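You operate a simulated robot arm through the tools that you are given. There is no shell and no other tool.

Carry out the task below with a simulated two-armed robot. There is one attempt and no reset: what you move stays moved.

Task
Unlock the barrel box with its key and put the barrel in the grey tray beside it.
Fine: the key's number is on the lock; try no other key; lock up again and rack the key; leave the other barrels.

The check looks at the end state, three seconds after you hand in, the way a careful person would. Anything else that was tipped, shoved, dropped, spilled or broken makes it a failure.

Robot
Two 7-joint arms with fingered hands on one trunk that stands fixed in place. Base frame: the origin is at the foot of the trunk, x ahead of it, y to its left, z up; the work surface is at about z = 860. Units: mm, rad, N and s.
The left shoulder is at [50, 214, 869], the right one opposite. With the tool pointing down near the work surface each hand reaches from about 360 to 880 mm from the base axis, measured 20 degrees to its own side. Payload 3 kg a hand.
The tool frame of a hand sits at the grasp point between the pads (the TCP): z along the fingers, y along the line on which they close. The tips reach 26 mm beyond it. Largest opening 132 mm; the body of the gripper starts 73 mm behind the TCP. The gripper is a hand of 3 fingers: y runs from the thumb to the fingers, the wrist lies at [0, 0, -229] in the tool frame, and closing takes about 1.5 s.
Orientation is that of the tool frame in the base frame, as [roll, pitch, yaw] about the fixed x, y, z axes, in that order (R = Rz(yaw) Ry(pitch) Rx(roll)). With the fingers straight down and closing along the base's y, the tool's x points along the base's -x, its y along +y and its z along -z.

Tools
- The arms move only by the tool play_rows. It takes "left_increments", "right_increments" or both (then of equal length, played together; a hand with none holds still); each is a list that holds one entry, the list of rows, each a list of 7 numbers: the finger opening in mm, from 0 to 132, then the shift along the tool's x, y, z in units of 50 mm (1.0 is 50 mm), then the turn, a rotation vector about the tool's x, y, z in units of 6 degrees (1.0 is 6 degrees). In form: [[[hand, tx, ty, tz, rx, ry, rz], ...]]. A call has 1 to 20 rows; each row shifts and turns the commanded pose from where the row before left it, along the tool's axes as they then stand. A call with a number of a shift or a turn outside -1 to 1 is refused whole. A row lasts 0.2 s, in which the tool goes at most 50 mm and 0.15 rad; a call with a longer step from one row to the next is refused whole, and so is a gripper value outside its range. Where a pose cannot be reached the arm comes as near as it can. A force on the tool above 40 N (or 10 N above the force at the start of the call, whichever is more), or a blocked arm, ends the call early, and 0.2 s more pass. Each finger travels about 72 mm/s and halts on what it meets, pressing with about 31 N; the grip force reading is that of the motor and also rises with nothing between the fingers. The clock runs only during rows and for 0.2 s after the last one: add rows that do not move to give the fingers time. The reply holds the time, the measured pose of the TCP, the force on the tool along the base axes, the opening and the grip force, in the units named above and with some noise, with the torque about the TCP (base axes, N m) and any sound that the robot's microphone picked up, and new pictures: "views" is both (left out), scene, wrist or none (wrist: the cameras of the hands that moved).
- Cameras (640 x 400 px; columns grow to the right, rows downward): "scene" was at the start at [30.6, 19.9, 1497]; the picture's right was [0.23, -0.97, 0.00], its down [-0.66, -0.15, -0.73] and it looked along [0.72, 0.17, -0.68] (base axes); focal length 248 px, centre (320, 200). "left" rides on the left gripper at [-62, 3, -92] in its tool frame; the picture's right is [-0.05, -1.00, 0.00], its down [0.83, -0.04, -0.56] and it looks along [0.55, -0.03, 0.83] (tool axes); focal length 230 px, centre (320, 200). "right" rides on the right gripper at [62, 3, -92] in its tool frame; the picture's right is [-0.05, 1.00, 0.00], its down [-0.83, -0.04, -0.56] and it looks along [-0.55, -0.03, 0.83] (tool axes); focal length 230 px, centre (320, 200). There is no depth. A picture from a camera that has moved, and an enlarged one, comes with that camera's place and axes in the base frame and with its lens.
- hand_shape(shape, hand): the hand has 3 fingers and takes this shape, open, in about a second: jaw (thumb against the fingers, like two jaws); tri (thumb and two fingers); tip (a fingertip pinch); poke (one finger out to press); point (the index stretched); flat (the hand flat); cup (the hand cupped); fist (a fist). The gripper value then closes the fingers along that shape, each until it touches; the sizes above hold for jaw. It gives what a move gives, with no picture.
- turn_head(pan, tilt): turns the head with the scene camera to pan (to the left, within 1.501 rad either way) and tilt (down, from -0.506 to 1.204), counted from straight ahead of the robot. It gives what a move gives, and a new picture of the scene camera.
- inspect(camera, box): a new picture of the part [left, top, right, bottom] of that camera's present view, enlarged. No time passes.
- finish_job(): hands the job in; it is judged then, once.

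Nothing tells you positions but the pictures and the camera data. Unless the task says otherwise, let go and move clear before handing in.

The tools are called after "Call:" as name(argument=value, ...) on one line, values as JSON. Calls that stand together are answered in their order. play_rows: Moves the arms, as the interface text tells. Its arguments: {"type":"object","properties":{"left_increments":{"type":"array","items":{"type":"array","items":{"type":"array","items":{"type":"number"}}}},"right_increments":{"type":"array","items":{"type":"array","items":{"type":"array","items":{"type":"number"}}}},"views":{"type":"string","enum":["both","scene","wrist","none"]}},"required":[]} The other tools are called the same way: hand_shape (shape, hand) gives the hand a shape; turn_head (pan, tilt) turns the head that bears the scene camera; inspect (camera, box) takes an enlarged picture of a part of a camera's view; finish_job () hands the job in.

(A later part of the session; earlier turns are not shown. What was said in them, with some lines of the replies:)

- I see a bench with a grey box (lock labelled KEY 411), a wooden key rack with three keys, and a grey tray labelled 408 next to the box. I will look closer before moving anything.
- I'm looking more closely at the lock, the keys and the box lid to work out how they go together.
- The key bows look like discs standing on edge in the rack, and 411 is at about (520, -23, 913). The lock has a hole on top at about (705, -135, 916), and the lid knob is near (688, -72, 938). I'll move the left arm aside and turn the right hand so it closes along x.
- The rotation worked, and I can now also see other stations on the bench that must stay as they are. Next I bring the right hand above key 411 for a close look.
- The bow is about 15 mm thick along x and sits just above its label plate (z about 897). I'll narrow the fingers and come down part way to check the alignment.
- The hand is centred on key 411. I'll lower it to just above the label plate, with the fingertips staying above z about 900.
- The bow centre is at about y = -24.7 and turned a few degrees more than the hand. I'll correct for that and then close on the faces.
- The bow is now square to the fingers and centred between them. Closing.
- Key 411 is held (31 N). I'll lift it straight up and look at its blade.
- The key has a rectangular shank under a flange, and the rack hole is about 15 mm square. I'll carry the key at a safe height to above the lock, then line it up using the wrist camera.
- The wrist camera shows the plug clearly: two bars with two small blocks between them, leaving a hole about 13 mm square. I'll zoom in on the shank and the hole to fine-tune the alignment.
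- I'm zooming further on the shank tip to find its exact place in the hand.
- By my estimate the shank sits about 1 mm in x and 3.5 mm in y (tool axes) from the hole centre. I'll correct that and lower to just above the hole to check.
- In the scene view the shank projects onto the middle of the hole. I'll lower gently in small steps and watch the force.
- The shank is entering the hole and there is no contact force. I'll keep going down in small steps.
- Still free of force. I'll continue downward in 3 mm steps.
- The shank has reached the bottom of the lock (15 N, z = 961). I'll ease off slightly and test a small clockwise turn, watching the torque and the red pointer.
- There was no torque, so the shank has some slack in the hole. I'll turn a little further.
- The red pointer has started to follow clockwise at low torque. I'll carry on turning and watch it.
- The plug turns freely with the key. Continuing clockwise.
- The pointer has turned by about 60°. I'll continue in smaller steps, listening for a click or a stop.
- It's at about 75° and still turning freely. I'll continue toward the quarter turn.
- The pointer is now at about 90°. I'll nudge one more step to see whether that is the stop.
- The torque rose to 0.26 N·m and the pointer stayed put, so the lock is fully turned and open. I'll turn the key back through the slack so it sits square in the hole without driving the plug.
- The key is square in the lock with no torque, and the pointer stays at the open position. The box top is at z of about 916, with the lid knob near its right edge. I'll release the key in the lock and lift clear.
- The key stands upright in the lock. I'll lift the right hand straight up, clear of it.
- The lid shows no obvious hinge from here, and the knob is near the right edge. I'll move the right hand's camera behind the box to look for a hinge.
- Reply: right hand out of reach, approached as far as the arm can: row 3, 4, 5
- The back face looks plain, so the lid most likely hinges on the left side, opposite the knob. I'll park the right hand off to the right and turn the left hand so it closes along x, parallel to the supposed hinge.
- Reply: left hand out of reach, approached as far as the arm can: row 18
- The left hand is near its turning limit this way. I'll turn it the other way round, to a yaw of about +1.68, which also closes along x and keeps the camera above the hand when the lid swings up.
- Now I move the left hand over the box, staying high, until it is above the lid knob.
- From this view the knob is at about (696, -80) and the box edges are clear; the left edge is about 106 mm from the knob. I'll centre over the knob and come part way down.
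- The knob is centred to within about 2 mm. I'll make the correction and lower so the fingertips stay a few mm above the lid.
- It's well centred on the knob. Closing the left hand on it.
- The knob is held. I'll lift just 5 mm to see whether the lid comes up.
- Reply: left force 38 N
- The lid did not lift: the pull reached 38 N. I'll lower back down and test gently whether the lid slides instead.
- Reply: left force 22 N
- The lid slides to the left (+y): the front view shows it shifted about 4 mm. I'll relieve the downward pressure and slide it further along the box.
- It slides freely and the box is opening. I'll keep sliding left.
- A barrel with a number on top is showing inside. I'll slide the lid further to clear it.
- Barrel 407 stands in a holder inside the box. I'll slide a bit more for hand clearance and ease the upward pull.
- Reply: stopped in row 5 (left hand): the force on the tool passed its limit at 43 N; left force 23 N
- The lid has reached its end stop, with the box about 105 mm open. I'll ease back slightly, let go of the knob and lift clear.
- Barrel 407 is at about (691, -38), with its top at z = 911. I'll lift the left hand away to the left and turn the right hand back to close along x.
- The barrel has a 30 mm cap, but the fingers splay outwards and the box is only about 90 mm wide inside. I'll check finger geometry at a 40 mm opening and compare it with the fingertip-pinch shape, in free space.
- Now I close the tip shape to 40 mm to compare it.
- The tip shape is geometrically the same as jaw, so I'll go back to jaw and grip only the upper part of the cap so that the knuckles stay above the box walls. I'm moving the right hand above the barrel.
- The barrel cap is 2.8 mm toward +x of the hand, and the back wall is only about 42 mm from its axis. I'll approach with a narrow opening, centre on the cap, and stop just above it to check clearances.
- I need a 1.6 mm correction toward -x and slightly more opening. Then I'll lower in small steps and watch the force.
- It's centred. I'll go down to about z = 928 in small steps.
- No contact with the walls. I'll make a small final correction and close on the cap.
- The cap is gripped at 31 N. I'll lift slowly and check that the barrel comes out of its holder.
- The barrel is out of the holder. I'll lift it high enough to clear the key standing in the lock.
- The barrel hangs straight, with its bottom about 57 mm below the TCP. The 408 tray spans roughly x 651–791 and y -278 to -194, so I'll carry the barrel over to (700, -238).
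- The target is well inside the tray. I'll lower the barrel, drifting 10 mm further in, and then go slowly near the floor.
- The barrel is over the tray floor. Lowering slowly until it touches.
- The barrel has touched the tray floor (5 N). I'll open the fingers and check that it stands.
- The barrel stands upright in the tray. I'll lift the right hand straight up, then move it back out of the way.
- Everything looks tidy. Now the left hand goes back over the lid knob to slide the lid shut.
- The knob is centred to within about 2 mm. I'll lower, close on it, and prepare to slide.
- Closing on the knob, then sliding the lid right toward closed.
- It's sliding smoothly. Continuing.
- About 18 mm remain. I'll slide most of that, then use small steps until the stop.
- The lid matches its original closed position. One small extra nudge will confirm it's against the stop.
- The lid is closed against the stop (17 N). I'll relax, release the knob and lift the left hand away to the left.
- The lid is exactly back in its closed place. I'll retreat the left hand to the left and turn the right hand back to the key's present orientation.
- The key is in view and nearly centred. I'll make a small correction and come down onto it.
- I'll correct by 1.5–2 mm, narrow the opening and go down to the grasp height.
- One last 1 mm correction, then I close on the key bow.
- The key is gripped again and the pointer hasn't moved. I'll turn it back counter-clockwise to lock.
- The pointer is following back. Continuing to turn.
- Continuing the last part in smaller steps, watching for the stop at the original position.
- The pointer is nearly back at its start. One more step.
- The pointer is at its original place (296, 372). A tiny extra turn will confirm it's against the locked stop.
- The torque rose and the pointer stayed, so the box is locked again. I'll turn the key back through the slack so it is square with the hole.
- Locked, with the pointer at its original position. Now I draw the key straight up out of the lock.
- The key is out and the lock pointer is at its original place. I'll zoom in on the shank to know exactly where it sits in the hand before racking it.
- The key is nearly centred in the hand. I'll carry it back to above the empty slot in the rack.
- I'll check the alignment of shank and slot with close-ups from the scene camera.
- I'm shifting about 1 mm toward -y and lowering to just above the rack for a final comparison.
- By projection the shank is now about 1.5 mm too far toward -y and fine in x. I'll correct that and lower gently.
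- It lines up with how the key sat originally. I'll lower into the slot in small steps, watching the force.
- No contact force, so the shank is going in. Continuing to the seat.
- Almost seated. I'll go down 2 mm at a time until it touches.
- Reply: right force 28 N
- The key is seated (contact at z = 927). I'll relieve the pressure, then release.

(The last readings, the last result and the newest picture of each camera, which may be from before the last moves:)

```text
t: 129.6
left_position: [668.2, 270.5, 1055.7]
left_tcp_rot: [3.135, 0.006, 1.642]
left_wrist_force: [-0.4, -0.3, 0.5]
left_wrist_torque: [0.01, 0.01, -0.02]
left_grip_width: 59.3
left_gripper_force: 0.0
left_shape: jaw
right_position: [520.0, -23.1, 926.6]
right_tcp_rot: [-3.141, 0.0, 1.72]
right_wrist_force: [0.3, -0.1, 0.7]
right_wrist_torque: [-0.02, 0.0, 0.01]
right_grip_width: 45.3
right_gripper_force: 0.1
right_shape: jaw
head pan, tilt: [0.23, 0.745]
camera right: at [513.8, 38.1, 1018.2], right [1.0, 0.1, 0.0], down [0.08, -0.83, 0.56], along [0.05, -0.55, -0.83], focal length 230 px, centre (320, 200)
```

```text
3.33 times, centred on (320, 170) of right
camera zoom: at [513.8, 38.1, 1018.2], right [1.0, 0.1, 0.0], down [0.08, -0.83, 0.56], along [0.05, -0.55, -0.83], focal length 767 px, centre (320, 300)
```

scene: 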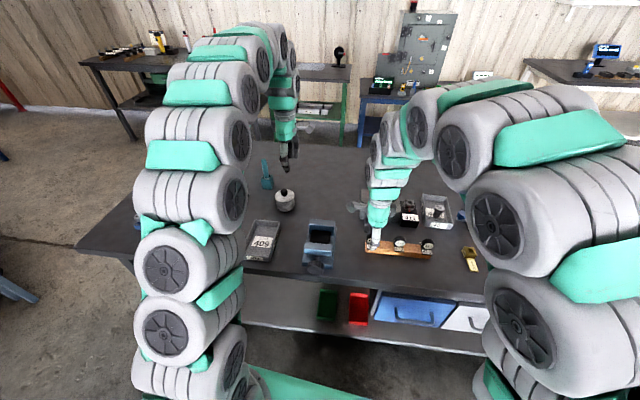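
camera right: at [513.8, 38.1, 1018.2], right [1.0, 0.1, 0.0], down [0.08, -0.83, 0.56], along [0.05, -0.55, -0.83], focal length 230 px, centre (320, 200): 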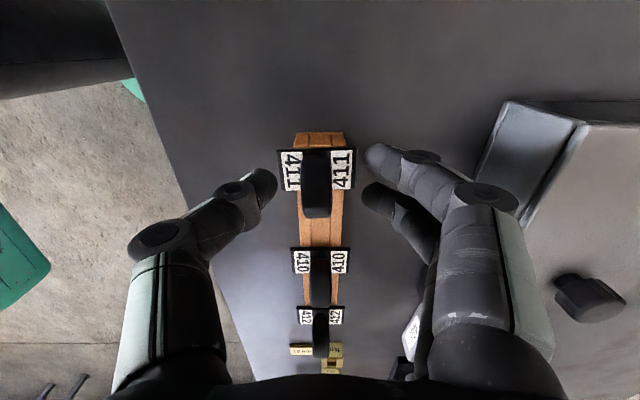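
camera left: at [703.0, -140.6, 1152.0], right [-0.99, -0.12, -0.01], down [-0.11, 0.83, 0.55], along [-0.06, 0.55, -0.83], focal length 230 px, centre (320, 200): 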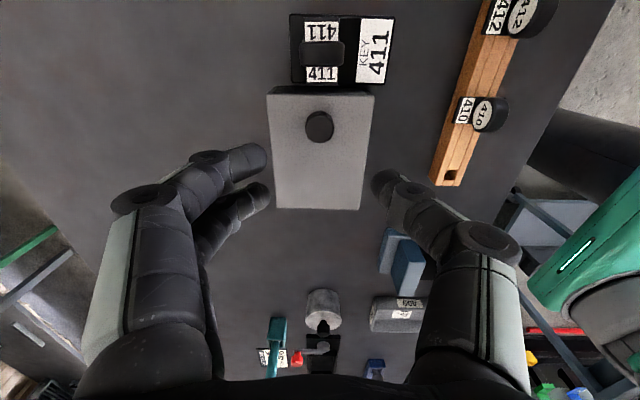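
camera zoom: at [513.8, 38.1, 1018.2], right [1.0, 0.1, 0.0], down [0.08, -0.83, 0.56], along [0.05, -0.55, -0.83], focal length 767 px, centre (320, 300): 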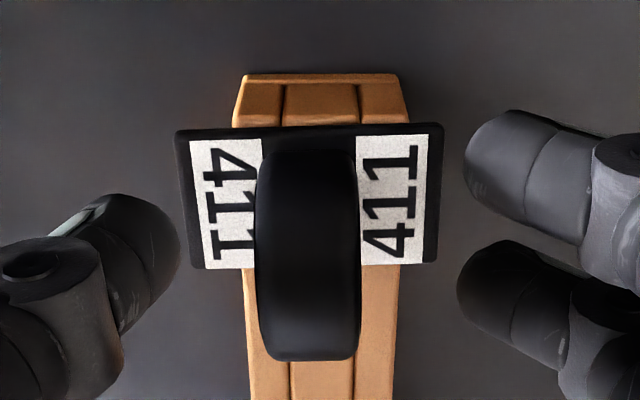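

Key 411 sits squarely in its slot like its neighbours. I'll lift the right hand straight up and clear.

Call:
play_rows(right_increments=[[[46, 0, 0, -0.2, 0, 0, 0], [46, 0, 0, -0.3, 0, 0, 0], [46, 0, 0, -0.4, 0, 0, 0], [46, 0, 0, -0.5, 0, 0, 0], [46, 0, 0, -0.6, 0, 0, 0], [46, 0, 0, -0.6, 0, 0, 0], [46, 0, 0, -0.6, 0, 0, 0], [46, 0, 0, -0.6, 0, 0, 0], [46, -0.6, -0.2, 0, 0, 0, 0], [46, -0.6, -0.2, 0, 0, 0, 0], [46, -0.6, -0.2, 0, 0, 0, 0], [46, -0.6, -0.2, 0, 0, 0, 0], [46, -0.6, -0.2, 0, 0, 0, 0], [46, -0.6, -0.2, 0, 0, 0, 0], [46, -0.6, -0.2, 0, 0, 0, 0], [46, -0.6, -0.2, 0, 0, 0, 0], [46, 0, 0, 0, 0, 0, 0]]], views="both")

Call:
inspect(camera="scene", box=[340, 175, 470, 265])

Call:
inspect(camera="scene", box=[395, 190, 459, 230])

Call:
inspect(camera="scene", box=[355, 225, 445, 265])

```text
t: 133.2
left_position: [668.4, 269.8, 1055.7]
left_tcp_rot: [3.136, 0.006, 1.643]
left_wrist_force: [0.3, -0.5, -1.6]
left_wrist_torque: [0.01, 0.02, 0.02]
left_grip_width: 59.1
left_gripper_force: 0.0
left_shape: jaw
right_position: [476.2, -276.2, 1117.3]
right_tcp_rot: [3.141, 0.0, 1.721]
right_wrist_force: [0.0, 0.5, 0.4]
right_wrist_torque: [-0.02, 0.01, -0.01]
right_grip_width: 45.8
right_gripper_force: 0.0
right_shape: jaw
head pan, tilt: [0.23, 0.745]
camera right: at [470.6, -213.4, 1211.1], right [1.0, 0.1, 0.0], down [0.08, -0.83, 0.56], along [0.05, -0.55, -0.83], focal length 230 px, centre (320, 200)
```

scene: 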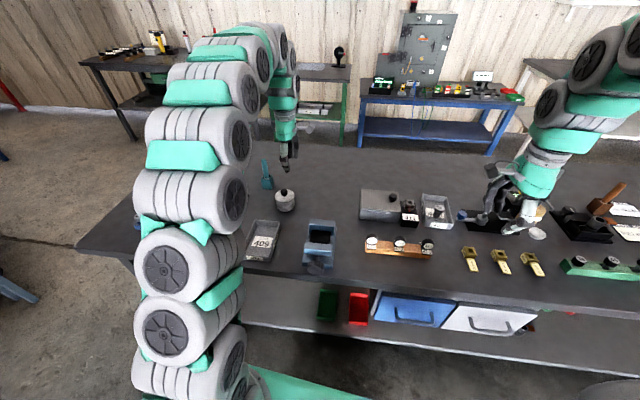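
right: 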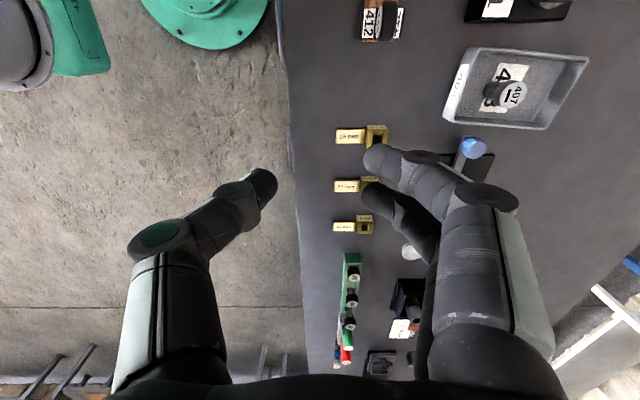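

```text
4.44 times, centred on (405, 220) of scene
camera zoom: at [30.6, 19.9, 1497.0], right [0.23, -0.97, 0.0], down [-0.66, -0.15, -0.73], along [0.72, 0.17, -0.68], focal length 1102 px, centre (-58, 111)
```

zoom: 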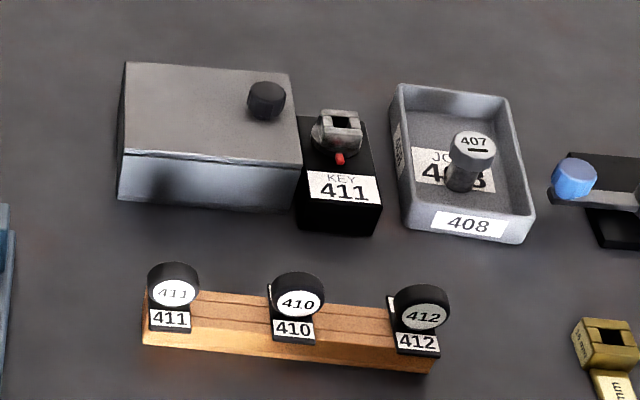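

```text
10.00 times, centred on (427, 210) of scene
camera zoom: at [30.6, 19.9, 1497.0], right [0.23, -0.97, 0.0], down [-0.66, -0.15, -0.73], along [0.72, 0.17, -0.68], focal length 2480 px, centre (-750, 100)
```

zoom: 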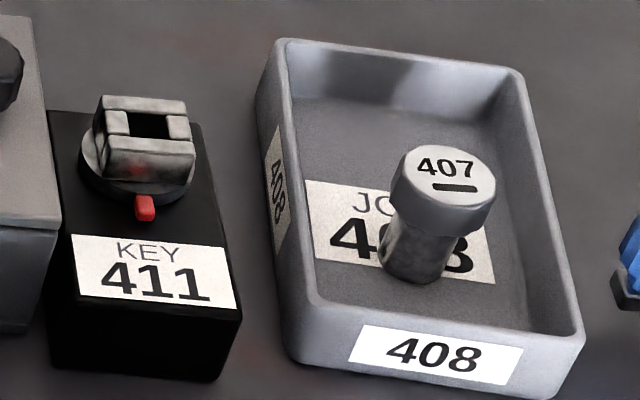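

```text
7.11 times, centred on (400, 245) of scene
camera zoom: at [30.6, 19.9, 1497.0], right [0.23, -0.97, 0.0], down [-0.66, -0.15, -0.73], along [0.72, 0.17, -0.68], focal length 1764 px, centre (-249, -120)
```

zoom: 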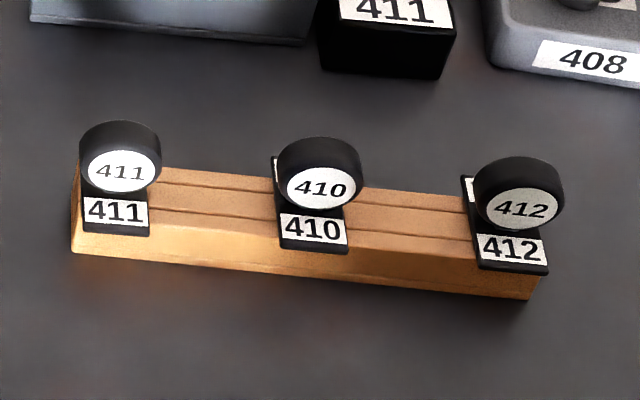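

Everything matches the start: the key is racked, the pointer is locked, the lid is closed, barrel 407 stands in tray 408 and the other keys are untouched. I'll raise the left hand a bit more so both hands are well clear.

Call:
play_rows(left_increments=[[[60, 0, 0, -0.4, 0, 0, 0], [60, 0, 0, -0.4, 0, 0, 0], [60, 0, 0, -0.4, 0, 0, 0], [60, 0, 0, 0, 0, 0, 0], [60, 0, 0, 0, 0, 0, 0]]], views="both")

Call:
inspect(camera="scene", box=[345, 175, 425, 225])

```text
t: 134.4
left_position: [671.3, 267.5, 1116.0]
left_tcp_rot: [3.134, 0.007, 1.643]
left_wrist_force: [-0.3, -0.5, 0.1]
left_wrist_torque: [-0.02, 0.02, -0.03]
left_grip_width: 59.7
left_gripper_force: 0.0
left_shape: jaw
right_position: [477.6, -274.1, 1119.2]
right_tcp_rot: [3.142, 0.0, 1.72]
right_wrist_force: [0.7, -1.3, -0.6]
right_wrist_torque: [-0.02, -0.02, -0.02]
right_grip_width: 45.7
right_gripper_force: 0.1
right_shape: jaw
head pan, tilt: [0.23, 0.745]
camera left: at [677.4, 208.0, 1209.5], right [-0.99, -0.12, -0.01], down [-0.11, 0.83, 0.55], along [-0.06, 0.55, -0.84], focal length 230 px, centre (320, 200)
```

scene: 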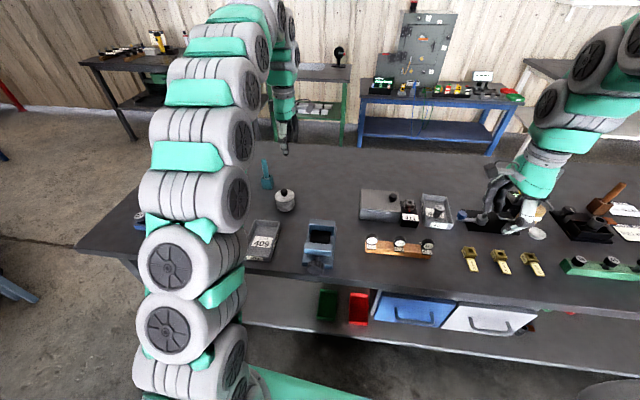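
left: 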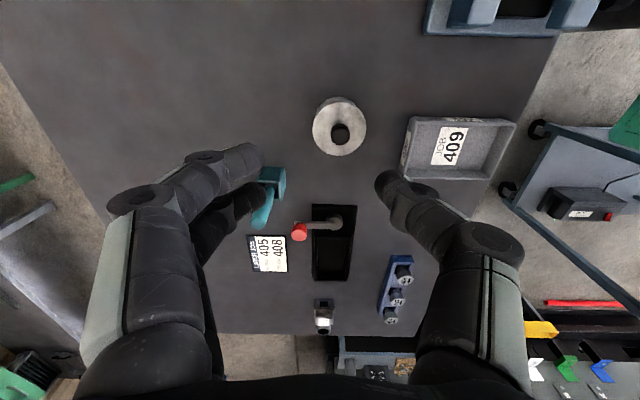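

```text
8.00 times, centred on (385, 200) of scene
camera zoom: at [30.6, 19.9, 1497.0], right [0.23, -0.97, 0.0], down [-0.66, -0.15, -0.73], along [0.72, 0.17, -0.68], focal length 1984 px, centre (-200, 200)
```

zoom: 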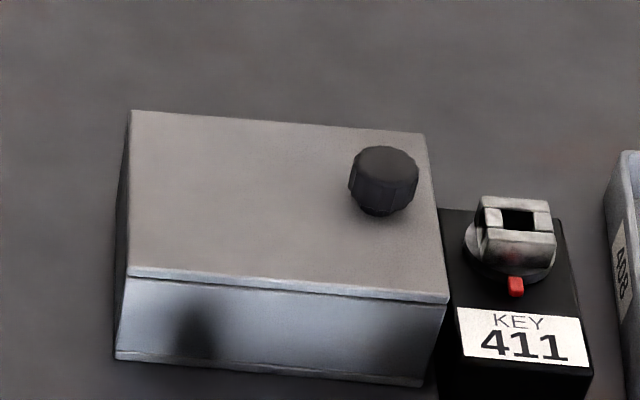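

The box is closed and locked, key 411 is back in its rack slot, and barrel 407 stands in the grey 408 tray. Both hands are clear, so I'm handing in.

Call:
finish_job()

```text
The job is handed in.
```

The job is done and handed in: barrel 407 is standing upright in grey tray 408, and the box is shut and locked again. I don't have the check's result.

- **Key:** I used only key 411, the number on the lock, and put it back in its own rack slot. Keys 410 and 412 were not touched.
- **Lid:** It slides to the left rather than lifting. Before I found that out, I pulled up on the knob with about 38 N. The lid and box did not move and show no damage.
- **Lock:** I turned it back until it met its stop, and the red pointer sits exactly where it was at the start.
- **Everything else:** Barrel 407 was the only one in the box, and the other barrels stayed where they were. Nothing was tipped or dropped.
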